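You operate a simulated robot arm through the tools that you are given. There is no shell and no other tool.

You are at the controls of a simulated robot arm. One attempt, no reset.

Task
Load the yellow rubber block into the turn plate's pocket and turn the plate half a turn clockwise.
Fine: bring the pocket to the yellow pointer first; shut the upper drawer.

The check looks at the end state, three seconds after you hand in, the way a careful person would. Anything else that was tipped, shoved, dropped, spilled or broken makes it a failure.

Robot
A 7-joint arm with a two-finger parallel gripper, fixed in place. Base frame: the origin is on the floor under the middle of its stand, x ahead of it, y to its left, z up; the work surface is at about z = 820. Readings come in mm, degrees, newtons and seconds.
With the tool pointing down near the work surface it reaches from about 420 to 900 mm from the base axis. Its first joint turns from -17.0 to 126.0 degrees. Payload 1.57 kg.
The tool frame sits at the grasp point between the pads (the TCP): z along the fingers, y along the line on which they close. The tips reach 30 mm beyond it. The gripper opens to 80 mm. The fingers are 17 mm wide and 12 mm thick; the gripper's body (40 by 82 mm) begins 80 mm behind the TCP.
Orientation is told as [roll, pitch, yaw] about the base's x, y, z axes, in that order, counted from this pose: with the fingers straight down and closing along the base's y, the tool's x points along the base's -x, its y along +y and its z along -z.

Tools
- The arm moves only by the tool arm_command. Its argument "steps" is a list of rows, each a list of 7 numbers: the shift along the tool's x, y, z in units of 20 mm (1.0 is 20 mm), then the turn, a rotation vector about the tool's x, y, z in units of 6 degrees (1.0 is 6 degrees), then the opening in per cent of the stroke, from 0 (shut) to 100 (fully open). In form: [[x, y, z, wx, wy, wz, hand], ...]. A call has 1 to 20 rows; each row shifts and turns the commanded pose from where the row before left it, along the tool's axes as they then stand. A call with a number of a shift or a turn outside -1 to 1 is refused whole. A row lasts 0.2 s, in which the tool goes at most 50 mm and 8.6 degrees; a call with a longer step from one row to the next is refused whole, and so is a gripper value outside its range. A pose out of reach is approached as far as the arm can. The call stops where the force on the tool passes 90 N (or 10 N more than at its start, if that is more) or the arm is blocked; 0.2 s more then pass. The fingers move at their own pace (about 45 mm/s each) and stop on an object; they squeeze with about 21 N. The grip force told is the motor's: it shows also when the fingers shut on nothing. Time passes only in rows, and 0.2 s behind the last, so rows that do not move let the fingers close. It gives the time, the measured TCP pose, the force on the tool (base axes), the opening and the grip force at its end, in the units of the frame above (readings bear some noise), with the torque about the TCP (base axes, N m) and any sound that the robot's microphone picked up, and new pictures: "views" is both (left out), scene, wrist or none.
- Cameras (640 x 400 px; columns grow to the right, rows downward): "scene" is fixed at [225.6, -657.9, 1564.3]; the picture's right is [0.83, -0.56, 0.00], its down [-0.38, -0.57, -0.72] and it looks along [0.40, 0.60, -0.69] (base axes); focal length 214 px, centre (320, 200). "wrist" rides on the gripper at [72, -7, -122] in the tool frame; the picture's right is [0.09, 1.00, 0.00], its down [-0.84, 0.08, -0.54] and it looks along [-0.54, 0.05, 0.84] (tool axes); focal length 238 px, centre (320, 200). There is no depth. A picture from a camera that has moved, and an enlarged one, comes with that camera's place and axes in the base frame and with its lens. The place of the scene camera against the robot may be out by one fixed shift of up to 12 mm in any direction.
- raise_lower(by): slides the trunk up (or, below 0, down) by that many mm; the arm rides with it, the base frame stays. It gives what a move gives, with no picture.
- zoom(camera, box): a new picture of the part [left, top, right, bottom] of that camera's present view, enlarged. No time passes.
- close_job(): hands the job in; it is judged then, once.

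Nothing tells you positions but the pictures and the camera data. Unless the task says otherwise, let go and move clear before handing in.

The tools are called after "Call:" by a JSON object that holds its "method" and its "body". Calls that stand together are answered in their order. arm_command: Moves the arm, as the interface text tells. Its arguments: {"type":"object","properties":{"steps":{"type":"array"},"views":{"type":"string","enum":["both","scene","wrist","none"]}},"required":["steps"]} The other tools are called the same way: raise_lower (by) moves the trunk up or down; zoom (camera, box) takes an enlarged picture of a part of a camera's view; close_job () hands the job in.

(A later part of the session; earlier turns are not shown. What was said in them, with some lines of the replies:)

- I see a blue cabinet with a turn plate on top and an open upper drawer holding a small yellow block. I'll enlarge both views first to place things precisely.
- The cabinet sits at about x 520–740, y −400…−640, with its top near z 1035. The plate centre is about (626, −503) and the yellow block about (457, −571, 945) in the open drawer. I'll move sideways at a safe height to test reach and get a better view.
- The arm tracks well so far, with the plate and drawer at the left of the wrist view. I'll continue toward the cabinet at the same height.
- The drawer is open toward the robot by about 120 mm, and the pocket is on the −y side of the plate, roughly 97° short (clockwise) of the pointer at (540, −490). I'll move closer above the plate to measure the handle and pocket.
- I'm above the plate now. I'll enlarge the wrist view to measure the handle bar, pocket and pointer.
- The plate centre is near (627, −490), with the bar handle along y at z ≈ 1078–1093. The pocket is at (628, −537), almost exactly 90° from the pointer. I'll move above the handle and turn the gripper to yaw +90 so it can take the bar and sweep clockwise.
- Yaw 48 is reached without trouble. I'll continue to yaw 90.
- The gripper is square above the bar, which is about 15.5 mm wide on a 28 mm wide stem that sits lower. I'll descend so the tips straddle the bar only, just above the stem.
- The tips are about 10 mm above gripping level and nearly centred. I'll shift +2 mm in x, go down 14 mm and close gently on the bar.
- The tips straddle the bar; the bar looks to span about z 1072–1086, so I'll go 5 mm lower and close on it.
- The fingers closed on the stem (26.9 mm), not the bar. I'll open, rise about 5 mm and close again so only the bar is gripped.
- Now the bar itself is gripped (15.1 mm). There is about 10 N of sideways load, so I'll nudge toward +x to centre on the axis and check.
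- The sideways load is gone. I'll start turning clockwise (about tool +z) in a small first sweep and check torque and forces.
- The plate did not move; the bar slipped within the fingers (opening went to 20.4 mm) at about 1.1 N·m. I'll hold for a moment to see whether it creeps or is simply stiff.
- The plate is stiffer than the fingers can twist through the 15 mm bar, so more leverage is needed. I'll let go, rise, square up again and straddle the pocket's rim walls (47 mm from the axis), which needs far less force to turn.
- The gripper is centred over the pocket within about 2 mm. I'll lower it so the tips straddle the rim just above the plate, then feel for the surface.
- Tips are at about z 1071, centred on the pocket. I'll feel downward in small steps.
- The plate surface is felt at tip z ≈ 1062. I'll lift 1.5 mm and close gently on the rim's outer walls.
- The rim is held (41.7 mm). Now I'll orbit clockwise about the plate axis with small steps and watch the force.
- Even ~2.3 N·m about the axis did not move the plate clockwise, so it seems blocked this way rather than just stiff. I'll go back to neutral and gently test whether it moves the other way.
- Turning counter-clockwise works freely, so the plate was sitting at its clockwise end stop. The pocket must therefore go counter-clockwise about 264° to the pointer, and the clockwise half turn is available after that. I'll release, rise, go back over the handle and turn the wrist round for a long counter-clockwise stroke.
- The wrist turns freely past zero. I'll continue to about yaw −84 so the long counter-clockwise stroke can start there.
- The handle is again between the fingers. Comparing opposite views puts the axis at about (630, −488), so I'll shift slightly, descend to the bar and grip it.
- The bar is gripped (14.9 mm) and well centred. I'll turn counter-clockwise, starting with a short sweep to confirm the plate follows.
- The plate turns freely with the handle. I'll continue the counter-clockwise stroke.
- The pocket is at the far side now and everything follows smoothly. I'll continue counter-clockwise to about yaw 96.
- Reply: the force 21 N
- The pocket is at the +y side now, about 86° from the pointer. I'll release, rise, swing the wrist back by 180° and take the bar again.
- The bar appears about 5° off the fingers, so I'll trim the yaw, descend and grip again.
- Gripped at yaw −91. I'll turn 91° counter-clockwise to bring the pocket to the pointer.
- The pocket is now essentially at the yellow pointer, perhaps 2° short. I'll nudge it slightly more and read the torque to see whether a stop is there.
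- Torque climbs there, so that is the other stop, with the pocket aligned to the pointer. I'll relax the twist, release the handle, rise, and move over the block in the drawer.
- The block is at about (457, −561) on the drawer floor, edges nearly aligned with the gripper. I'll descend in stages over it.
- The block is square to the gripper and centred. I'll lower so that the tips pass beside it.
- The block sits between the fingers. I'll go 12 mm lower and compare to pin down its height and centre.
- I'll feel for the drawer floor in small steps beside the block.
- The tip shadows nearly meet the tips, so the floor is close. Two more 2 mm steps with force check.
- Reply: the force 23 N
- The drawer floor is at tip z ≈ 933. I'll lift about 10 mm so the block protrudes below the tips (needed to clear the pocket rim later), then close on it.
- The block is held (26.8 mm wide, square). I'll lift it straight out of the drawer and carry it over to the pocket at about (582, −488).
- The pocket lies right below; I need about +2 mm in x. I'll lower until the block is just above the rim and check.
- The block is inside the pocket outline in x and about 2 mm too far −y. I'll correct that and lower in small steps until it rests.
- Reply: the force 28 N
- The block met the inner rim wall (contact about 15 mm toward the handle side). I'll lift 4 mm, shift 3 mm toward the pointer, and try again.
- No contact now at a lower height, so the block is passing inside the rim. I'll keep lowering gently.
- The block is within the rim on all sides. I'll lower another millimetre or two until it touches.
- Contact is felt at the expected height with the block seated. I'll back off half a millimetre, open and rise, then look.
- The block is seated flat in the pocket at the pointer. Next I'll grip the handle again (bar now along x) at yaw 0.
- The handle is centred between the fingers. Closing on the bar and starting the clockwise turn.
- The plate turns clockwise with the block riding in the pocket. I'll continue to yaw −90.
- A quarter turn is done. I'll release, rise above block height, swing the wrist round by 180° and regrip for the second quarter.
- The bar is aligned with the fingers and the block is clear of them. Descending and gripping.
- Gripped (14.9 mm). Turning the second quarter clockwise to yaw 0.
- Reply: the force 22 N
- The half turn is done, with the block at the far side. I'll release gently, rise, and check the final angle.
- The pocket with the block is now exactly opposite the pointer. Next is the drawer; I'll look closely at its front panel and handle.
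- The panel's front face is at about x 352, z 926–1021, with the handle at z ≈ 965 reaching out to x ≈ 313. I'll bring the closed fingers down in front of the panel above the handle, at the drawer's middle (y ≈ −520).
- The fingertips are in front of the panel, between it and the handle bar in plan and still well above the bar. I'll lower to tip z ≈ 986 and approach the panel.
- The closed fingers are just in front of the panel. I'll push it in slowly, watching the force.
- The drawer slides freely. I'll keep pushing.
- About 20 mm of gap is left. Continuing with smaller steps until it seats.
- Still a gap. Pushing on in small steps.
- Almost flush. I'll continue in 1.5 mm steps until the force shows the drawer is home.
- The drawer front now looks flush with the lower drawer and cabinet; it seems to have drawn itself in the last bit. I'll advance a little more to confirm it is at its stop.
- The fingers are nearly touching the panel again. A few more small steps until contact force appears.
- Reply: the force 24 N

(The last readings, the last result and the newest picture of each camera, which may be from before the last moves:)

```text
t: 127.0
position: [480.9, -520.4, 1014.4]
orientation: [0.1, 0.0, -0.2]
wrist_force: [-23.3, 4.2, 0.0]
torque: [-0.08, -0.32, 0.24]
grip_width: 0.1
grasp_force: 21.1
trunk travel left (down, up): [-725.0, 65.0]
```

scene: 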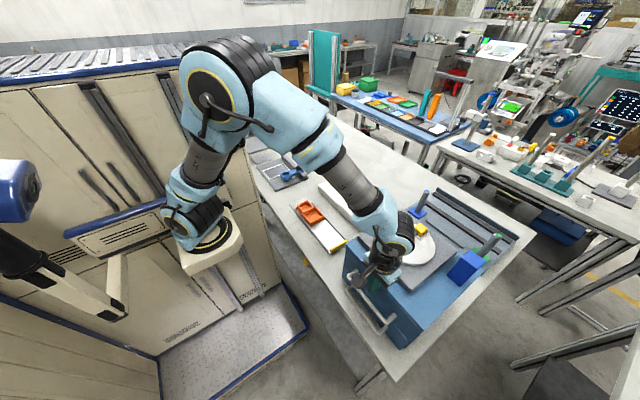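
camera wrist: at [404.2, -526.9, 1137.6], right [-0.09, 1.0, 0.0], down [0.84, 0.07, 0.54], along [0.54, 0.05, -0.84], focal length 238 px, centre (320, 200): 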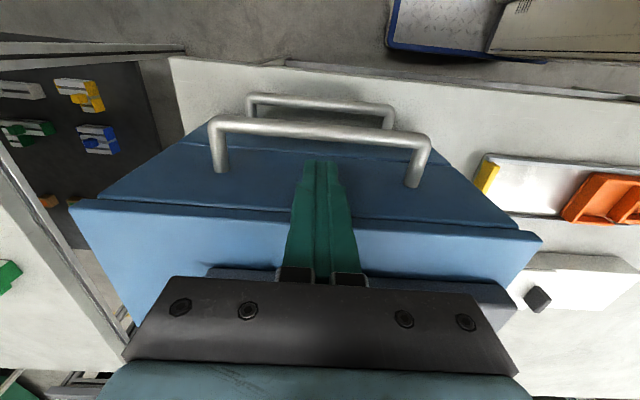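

Contact is firm, though the torque suggests the fingers may be touching the cabinet top's edge rather than the panel. I'll back off and look at the front.

Call:
{"method": "arm_command", "body": {"steps": [[0.3, 0, -0.3, 0, 0, 0, 0], [0.8, 0, -0.5, 0, 0, 0, 0], [0.9, 0, -0.5, 0, 0, 0, 0], [0.9, 0, 0, 0, 0, 0, 0], [0.9, 0, 0, 0, 0, 0, 0], [0.9, 0, 0, 0, 0, 0, 0], [0, 0, 0, 0, 0, 0, 0]]}}

Call:
{"method": "zoom", "body": {"camera": "wrist", "box": [160, 60, 500, 280]}}

Call:
{"method": "zoom", "body": {"camera": "scene", "box": [330, 230, 450, 350]}}

```text
t: 128.6
position: [391.5, -520.4, 1042.7]
orientation: [0.0, 0.1, -0.2]
wrist_force: [0.4, 0.6, -0.9]
torque: [0.0, 0.01, 0.01]
grip_width: 0.1
grasp_force: 20.9
trunk travel left (down, up): [-725.0, 65.0]
camera wrist: at [319.3, -527.1, 1163.7], right [-0.09, 1.0, 0.0], down [0.84, 0.07, 0.54], along [0.54, 0.05, -0.84], focal length 238 px, centre (320, 200)
```

scene: 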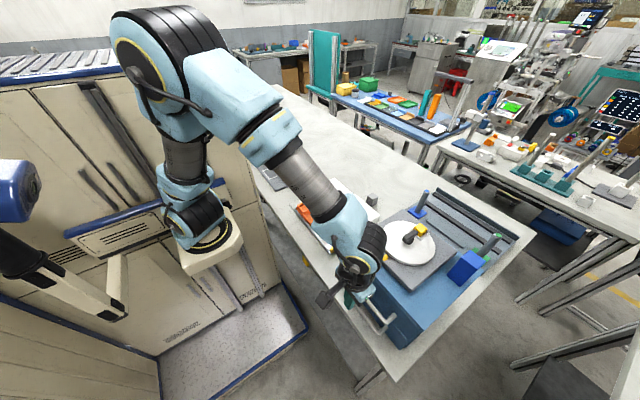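
wrist: 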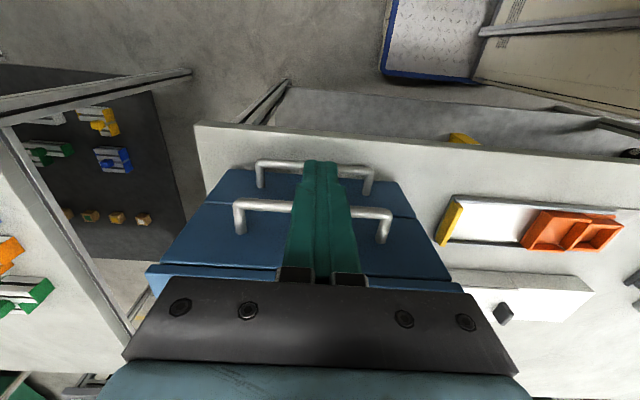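

```text
1.82 times, centred on (330, 170) of wrist
camera zoom: at [319.3, -527.1, 1163.7], right [-0.09, 1.0, 0.0], down [0.84, 0.07, 0.54], along [0.54, 0.05, -0.84], focal length 433 px, centre (302, 254)
```

zoom: 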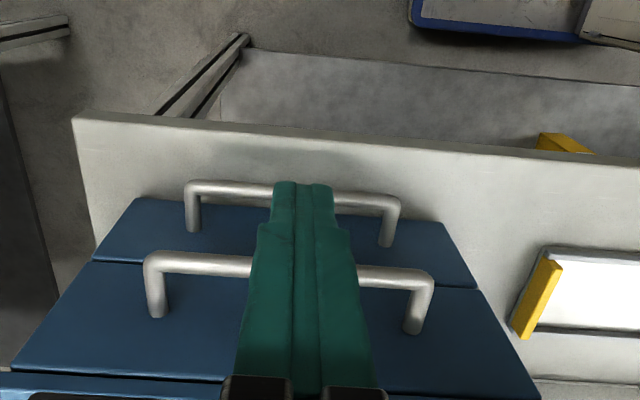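

```text
3.33 times, centred on (390, 290) of scene
camera zoom: at [225.6, -657.9, 1564.3], right [0.83, -0.56, 0.0], down [-0.38, -0.57, -0.72], along [0.4, 0.6, -0.69], focal length 715 px, centre (87, -100)
```

zoom: 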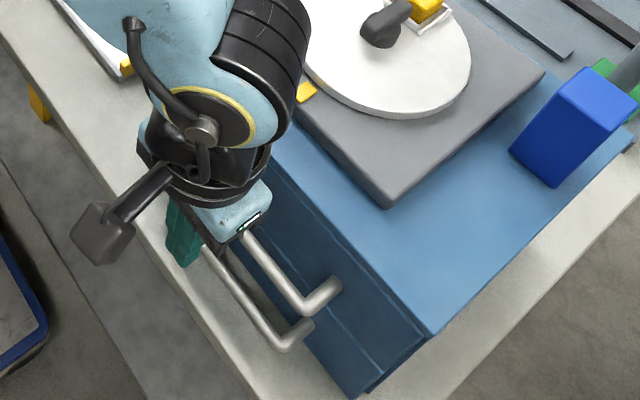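

Both drawer fronts look flush. To be certain, I'll press gently on the handle's outer bar (x ≈ 455, z ≈ 965), which only touches the drawer.

Call:
{"method": "arm_command", "body": {"steps": [[0, 0, 0.8, 0, 0, 0, 0], [0, 0, 0.8, 0, 0, 0, 0], [0, 0, 0.8, 0, 0, 0, 0], [0, 0, 0.7, 0, 0, 0, 0], [-0.5, 0, 0, 0, 0, 0, 0], [-0.5, 0, 0, 0, 0, 0, 0], [-0.5, 0, 0, 0, 0, 0, 0], [-0.4, 0, 0, 0, 0, 0, 0], [0, 0, 0, 0, 0, 0, 0]]}}

Call:
{"method": "zoom", "body": {"camera": "wrist", "box": [160, 60, 500, 280]}}

```text
t: 130.6
position: [428.7, -518.7, 979.7]
orientation: [0.0, 0.0, -0.1]
wrist_force: [-0.3, 0.6, -0.2]
torque: [-0.01, 0.0, 0.0]
grip_width: 0.0
grasp_force: 21.2
trunk travel left (down, up): [-725.0, 65.0]
camera wrist: at [356.9, -526.9, 1101.3], right [-0.09, 1.0, 0.0], down [0.84, 0.07, 0.54], along [0.54, 0.05, -0.84], focal length 238 px, centre (320, 200)
```

scene: 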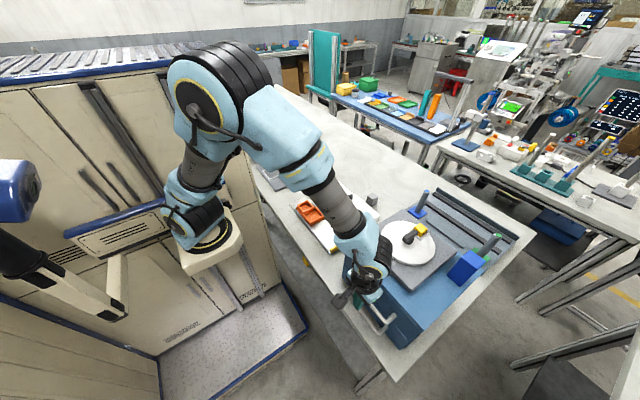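
wrist: 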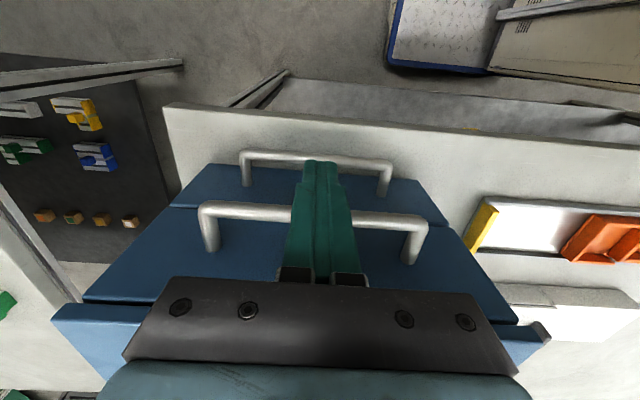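

```text
1.82 times, centred on (330, 170) of wrist
camera zoom: at [356.9, -526.9, 1101.3], right [-0.09, 1.0, 0.0], down [0.84, 0.07, 0.54], along [0.54, 0.05, -0.84], focal length 433 px, centre (302, 254)
```

zoom: 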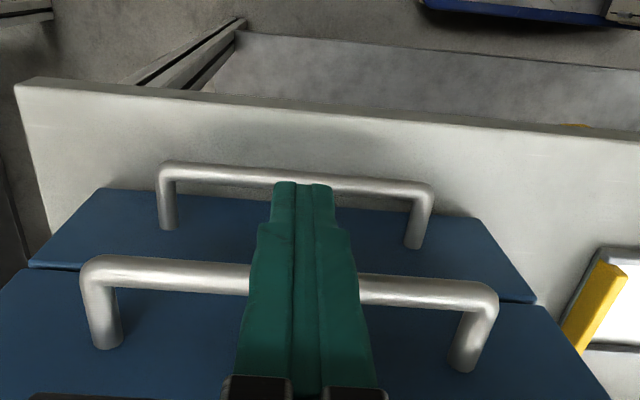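

Call:
{"method": "arm_command", "body": {"steps": [[-0.2, 0, 0, 0, 0, 0, 0], [-0.2, 0, 0, 0, 0, 0, 0], [0, 0, 0, 0, 0, 0, 0]], "views": "none"}}

Call:
{"method": "arm_command", "body": {"steps": [[-0.15, 0, 0, 0, 0, 0, 0], [0, 0, 0, 0, 0, 0, 0]], "views": "none"}}

```text
t: 131.4
position: [437.0, -519.7, 979.8]
orientation: [0.0, -0.1, -0.2]
wrist_force: [0.0, 0.4, 0.0]
torque: [-0.01, 0.03, -0.01]
grip_width: 0.1
grasp_force: 21.0
trunk travel left (down, up): [-725.0, 65.0]
```

```text
t: 132.0
position: [441.0, -519.3, 980.7]
orientation: [0.0, -0.1, 0.0]
wrist_force: [0.8, 0.2, -0.6]
torque: [-0.02, 0.03, -0.02]
grip_width: 0.0
grasp_force: 20.3
trunk travel left (down, up): [-725.0, 65.0]
```

Call:
{"method": "arm_command", "body": {"steps": [[-0.1, 0, 0, 0, 0, 0, 0], [0, 0, 0, 0, 0, 0, 0]], "views": "none"}}

Call:
{"method": "arm_command", "body": {"steps": [[-0.1, 0, 0, 0, 0, 0, 0], [0, 0, 0, 0, 0, 0, 0]], "views": "wrist"}}

Call:
{"method": "zoom", "body": {"camera": "wrist", "box": [160, 60, 500, 280]}}

```text
t: 132.6
position: [442.5, -520.4, 980.6]
orientation: [0.0, 0.0, -0.1]
wrist_force: [-0.3, -0.5, 0.5]
torque: [0.0, 0.02, 0.02]
grip_width: 0.0
grasp_force: 21.4
trunk travel left (down, up): [-725.0, 65.0]
```

```text
t: 133.2
position: [442.8, -519.6, 980.7]
orientation: [0.0, 0.1, -0.2]
wrist_force: [-9.5, 0.7, 1.8]
torque: [0.03, 0.08, 0.02]
grip_width: 0.0
grasp_force: 21.0
trunk travel left (down, up): [-725.0, 65.0]
camera wrist: at [370.8, -527.1, 1102.0], right [-0.09, 1.0, 0.0], down [0.84, 0.07, 0.54], along [0.54, 0.05, -0.84], focal length 238 px, centre (320, 200)
```

wrist: 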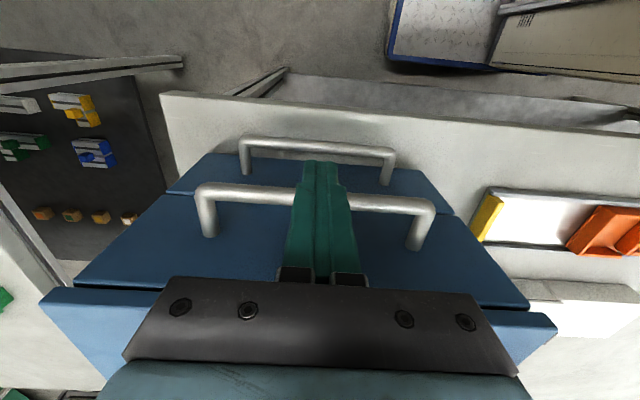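

```text
1.82 times, centred on (330, 170) of wrist
camera zoom: at [370.8, -527.1, 1102.0], right [-0.09, 1.0, 0.0], down [0.84, 0.07, 0.54], along [0.54, 0.05, -0.84], focal length 433 px, centre (302, 254)
```

zoom: 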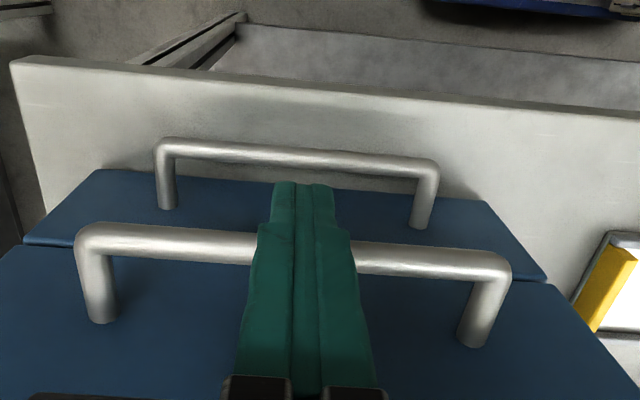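

Call:
{"method": "arm_command", "body": {"steps": [[-0.08, 0, 0, 0, 0, 0, 0], [0, 0, 0, 0, 0, 0, 0]], "views": "none"}}

```text
t: 133.8
position: [443.0, -520.5, 980.2]
orientation: [0.1, 0.1, -0.3]
wrist_force: [-26.1, 0.9, 2.3]
torque: [-0.04, 0.29, 0.01]
grip_width: 0.0
grasp_force: 20.9
trunk travel left (down, up): [-725.0, 65.0]
```

The drawer is against its stop (26 N with no travel). I'll back away, rise, and move clear for a final check.

Call:
{"method": "arm_command", "body": {"steps": [[0.3, 0, 0, 0, 0, 0, 0], [0.8, 0, 0, 0, 0, 0, 0], [0.9, 0, 0, 0, 0, 0, 0], [0.9, 0, -0.5, 0, 0, 0, 0], [0, 0, -1, 0, 0, 0, 0], [0, 0, -1, 0, 0, 0, 0], [0, 0, -1, 0, 0, 0, 0], [0, 0, -1, 0, 0, 0, 0], [0, 0, -1, 0, 0, 0, 0], [0, 0, -1, 0, 0, 0, 0], [0, 0, -1, 0, 0, 0, 0], [0, 0, -1, 0, 0, 0, 0], [0, 0, -1, 0, 0, 0, 0], [0, 0, -1, 0, 0, 0, 0], [0, 0, -1, 0, 0, 0, 0], [0, 0, -1, 0, 0, 0, 0], [0, 0, -1, 0, 0, 0, 20], [0, 0, 0, 0, 0, 0, 30]]}}

Call:
{"method": "arm_command", "body": {"steps": [[0, 1, -0.5, 0, 0, 0, 50], [0, 1, -0.5, 0, 0, 0, 50], [0, 1, -0.5, 0, 0, 0, 50], [0, 1, -0.5, 0, 0, 0, 50], [0, 1, 0, 0, 0, 0, 50], [0, 1, 0, 0, 0, 0, 50], [0, 1, 0, 0, 0, 0, 50], [0, 1, 0, 0, 0, 0, 50], [0, 1, 0, 0, 0, 0, 50], [0, 1, 0, 0, 0, 0, 50], [0, 0, 0, 0, 0, 0, 50]]}}

Call:
{"method": "zoom", "body": {"camera": "scene", "box": [320, 190, 520, 360]}}

Call:
{"method": "zoom", "body": {"camera": "scene", "box": [360, 200, 460, 280]}}

```text
t: 137.6
position: [386.5, -519.3, 1251.5]
orientation: [0.0, 0.0, -0.2]
wrist_force: [-0.8, 0.0, -0.3]
torque: [0.01, -0.01, 0.0]
grip_width: 24.2
grasp_force: 0.2
trunk travel left (down, up): [-725.0, 65.0]
camera wrist: at [315.3, -526.5, 1372.2], right [-0.09, 1.0, 0.0], down [0.84, 0.07, 0.54], along [0.54, 0.05, -0.84], focal length 238 px, centre (320, 200)
```

scene: 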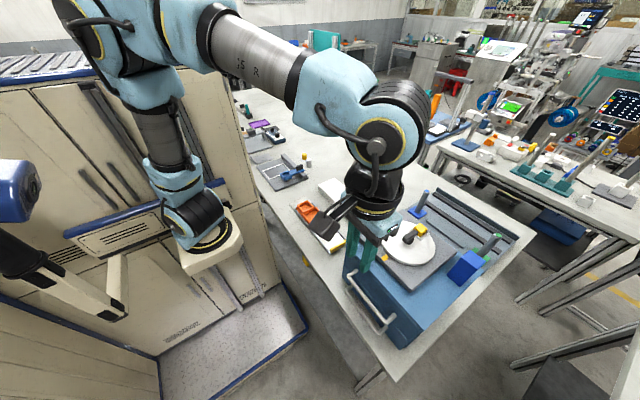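
wrist: 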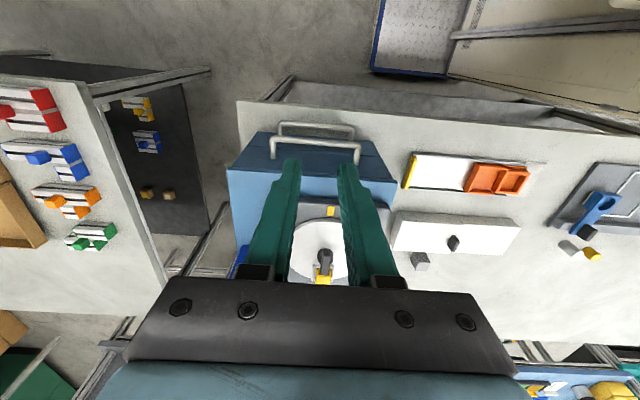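

```text
t: 140.0
position: [388.6, -320.0, 1289.6]
orientation: [0.0, 0.0, -0.2]
wrist_force: [0.0, 0.3, -0.3]
torque: [-0.01, -0.03, 0.02]
grip_width: 39.8
grasp_force: 0.0
trunk travel left (down, up): [-725.0, 65.0]
camera wrist: at [315.9, -327.1, 1411.4], right [-0.09, 1.0, 0.0], down [0.84, 0.07, 0.54], along [0.54, 0.05, -0.84], focal length 238 px, centre (320, 200)
```

scene: 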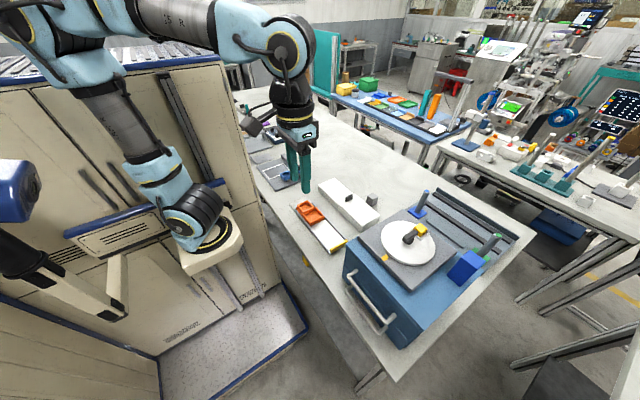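
wrist: 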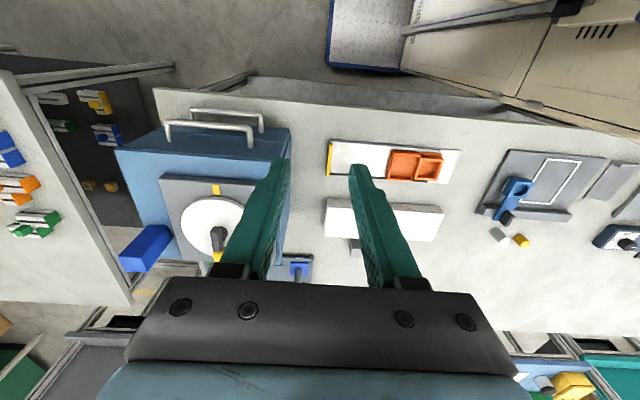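

```text
2.35 times, centred on (420, 275) of scene
camera zoom: at [225.6, -657.9, 1564.3], right [0.83, -0.56, 0.0], down [-0.38, -0.57, -0.72], along [0.4, 0.6, -0.69], focal length 505 px, centre (85, 24)
```

zoom: 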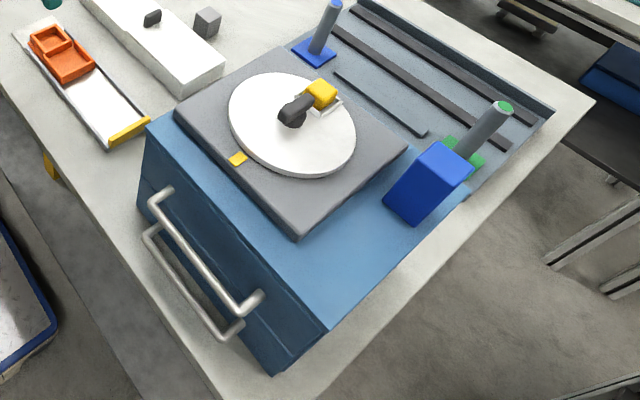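

```text
5.00 times, centred on (410, 240) of scene
camera zoom: at [225.6, -657.9, 1564.3], right [0.83, -0.56, 0.0], down [-0.38, -0.57, -0.72], along [0.4, 0.6, -0.69], focal length 1072 px, centre (-130, 0)
```

zoom: 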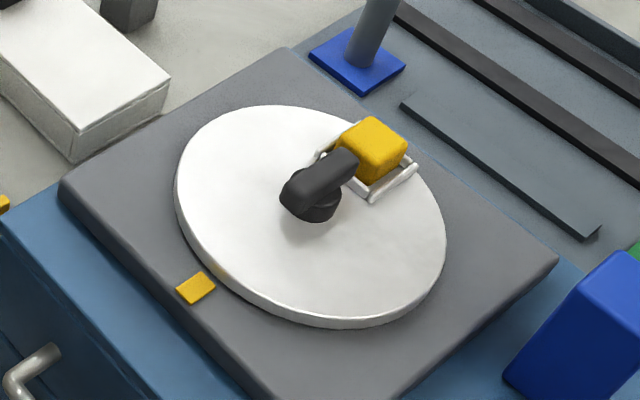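

The upper drawer is shut flush and the block sits in the pocket directly opposite the yellow pointer. The neighbouring objects look unmoved and the arm is clear, so I'm handing in.

Call:
{"method": "close_job", "body": {}}

```text
The job is handed in.
```

The yellow rubber block is in the turn plate's pocket, the plate has been turned half a turn clockwise from the pointer, and the upper drawer is shut. I've handed the job in and haven't seen the result of the check.

- **Bringing the pocket to the pointer:** The plate started at its clockwise end stop, so I had to bring the pocket round about 270° counter-clockwise to reach the yellow pointer. Before I found the stop I tried clockwise twice with some force; nothing moved and I saw no damage.
- **Loading and turning:** I took the block from the drawer and seated it flat in the pocket at the pointer. I then turned the plate 180° clockwise by its handle in two strokes. The pocket ended within about 1° of directly opposite the pointer.
- **Drawer:** I pushed it in until its front was flush with the lower drawer. Pressing its handle with about 26 N gave no further movement.

In the last pictures the blue box, the posts and the other items on the table look unmoved. The arm is clear with the gripper empty.
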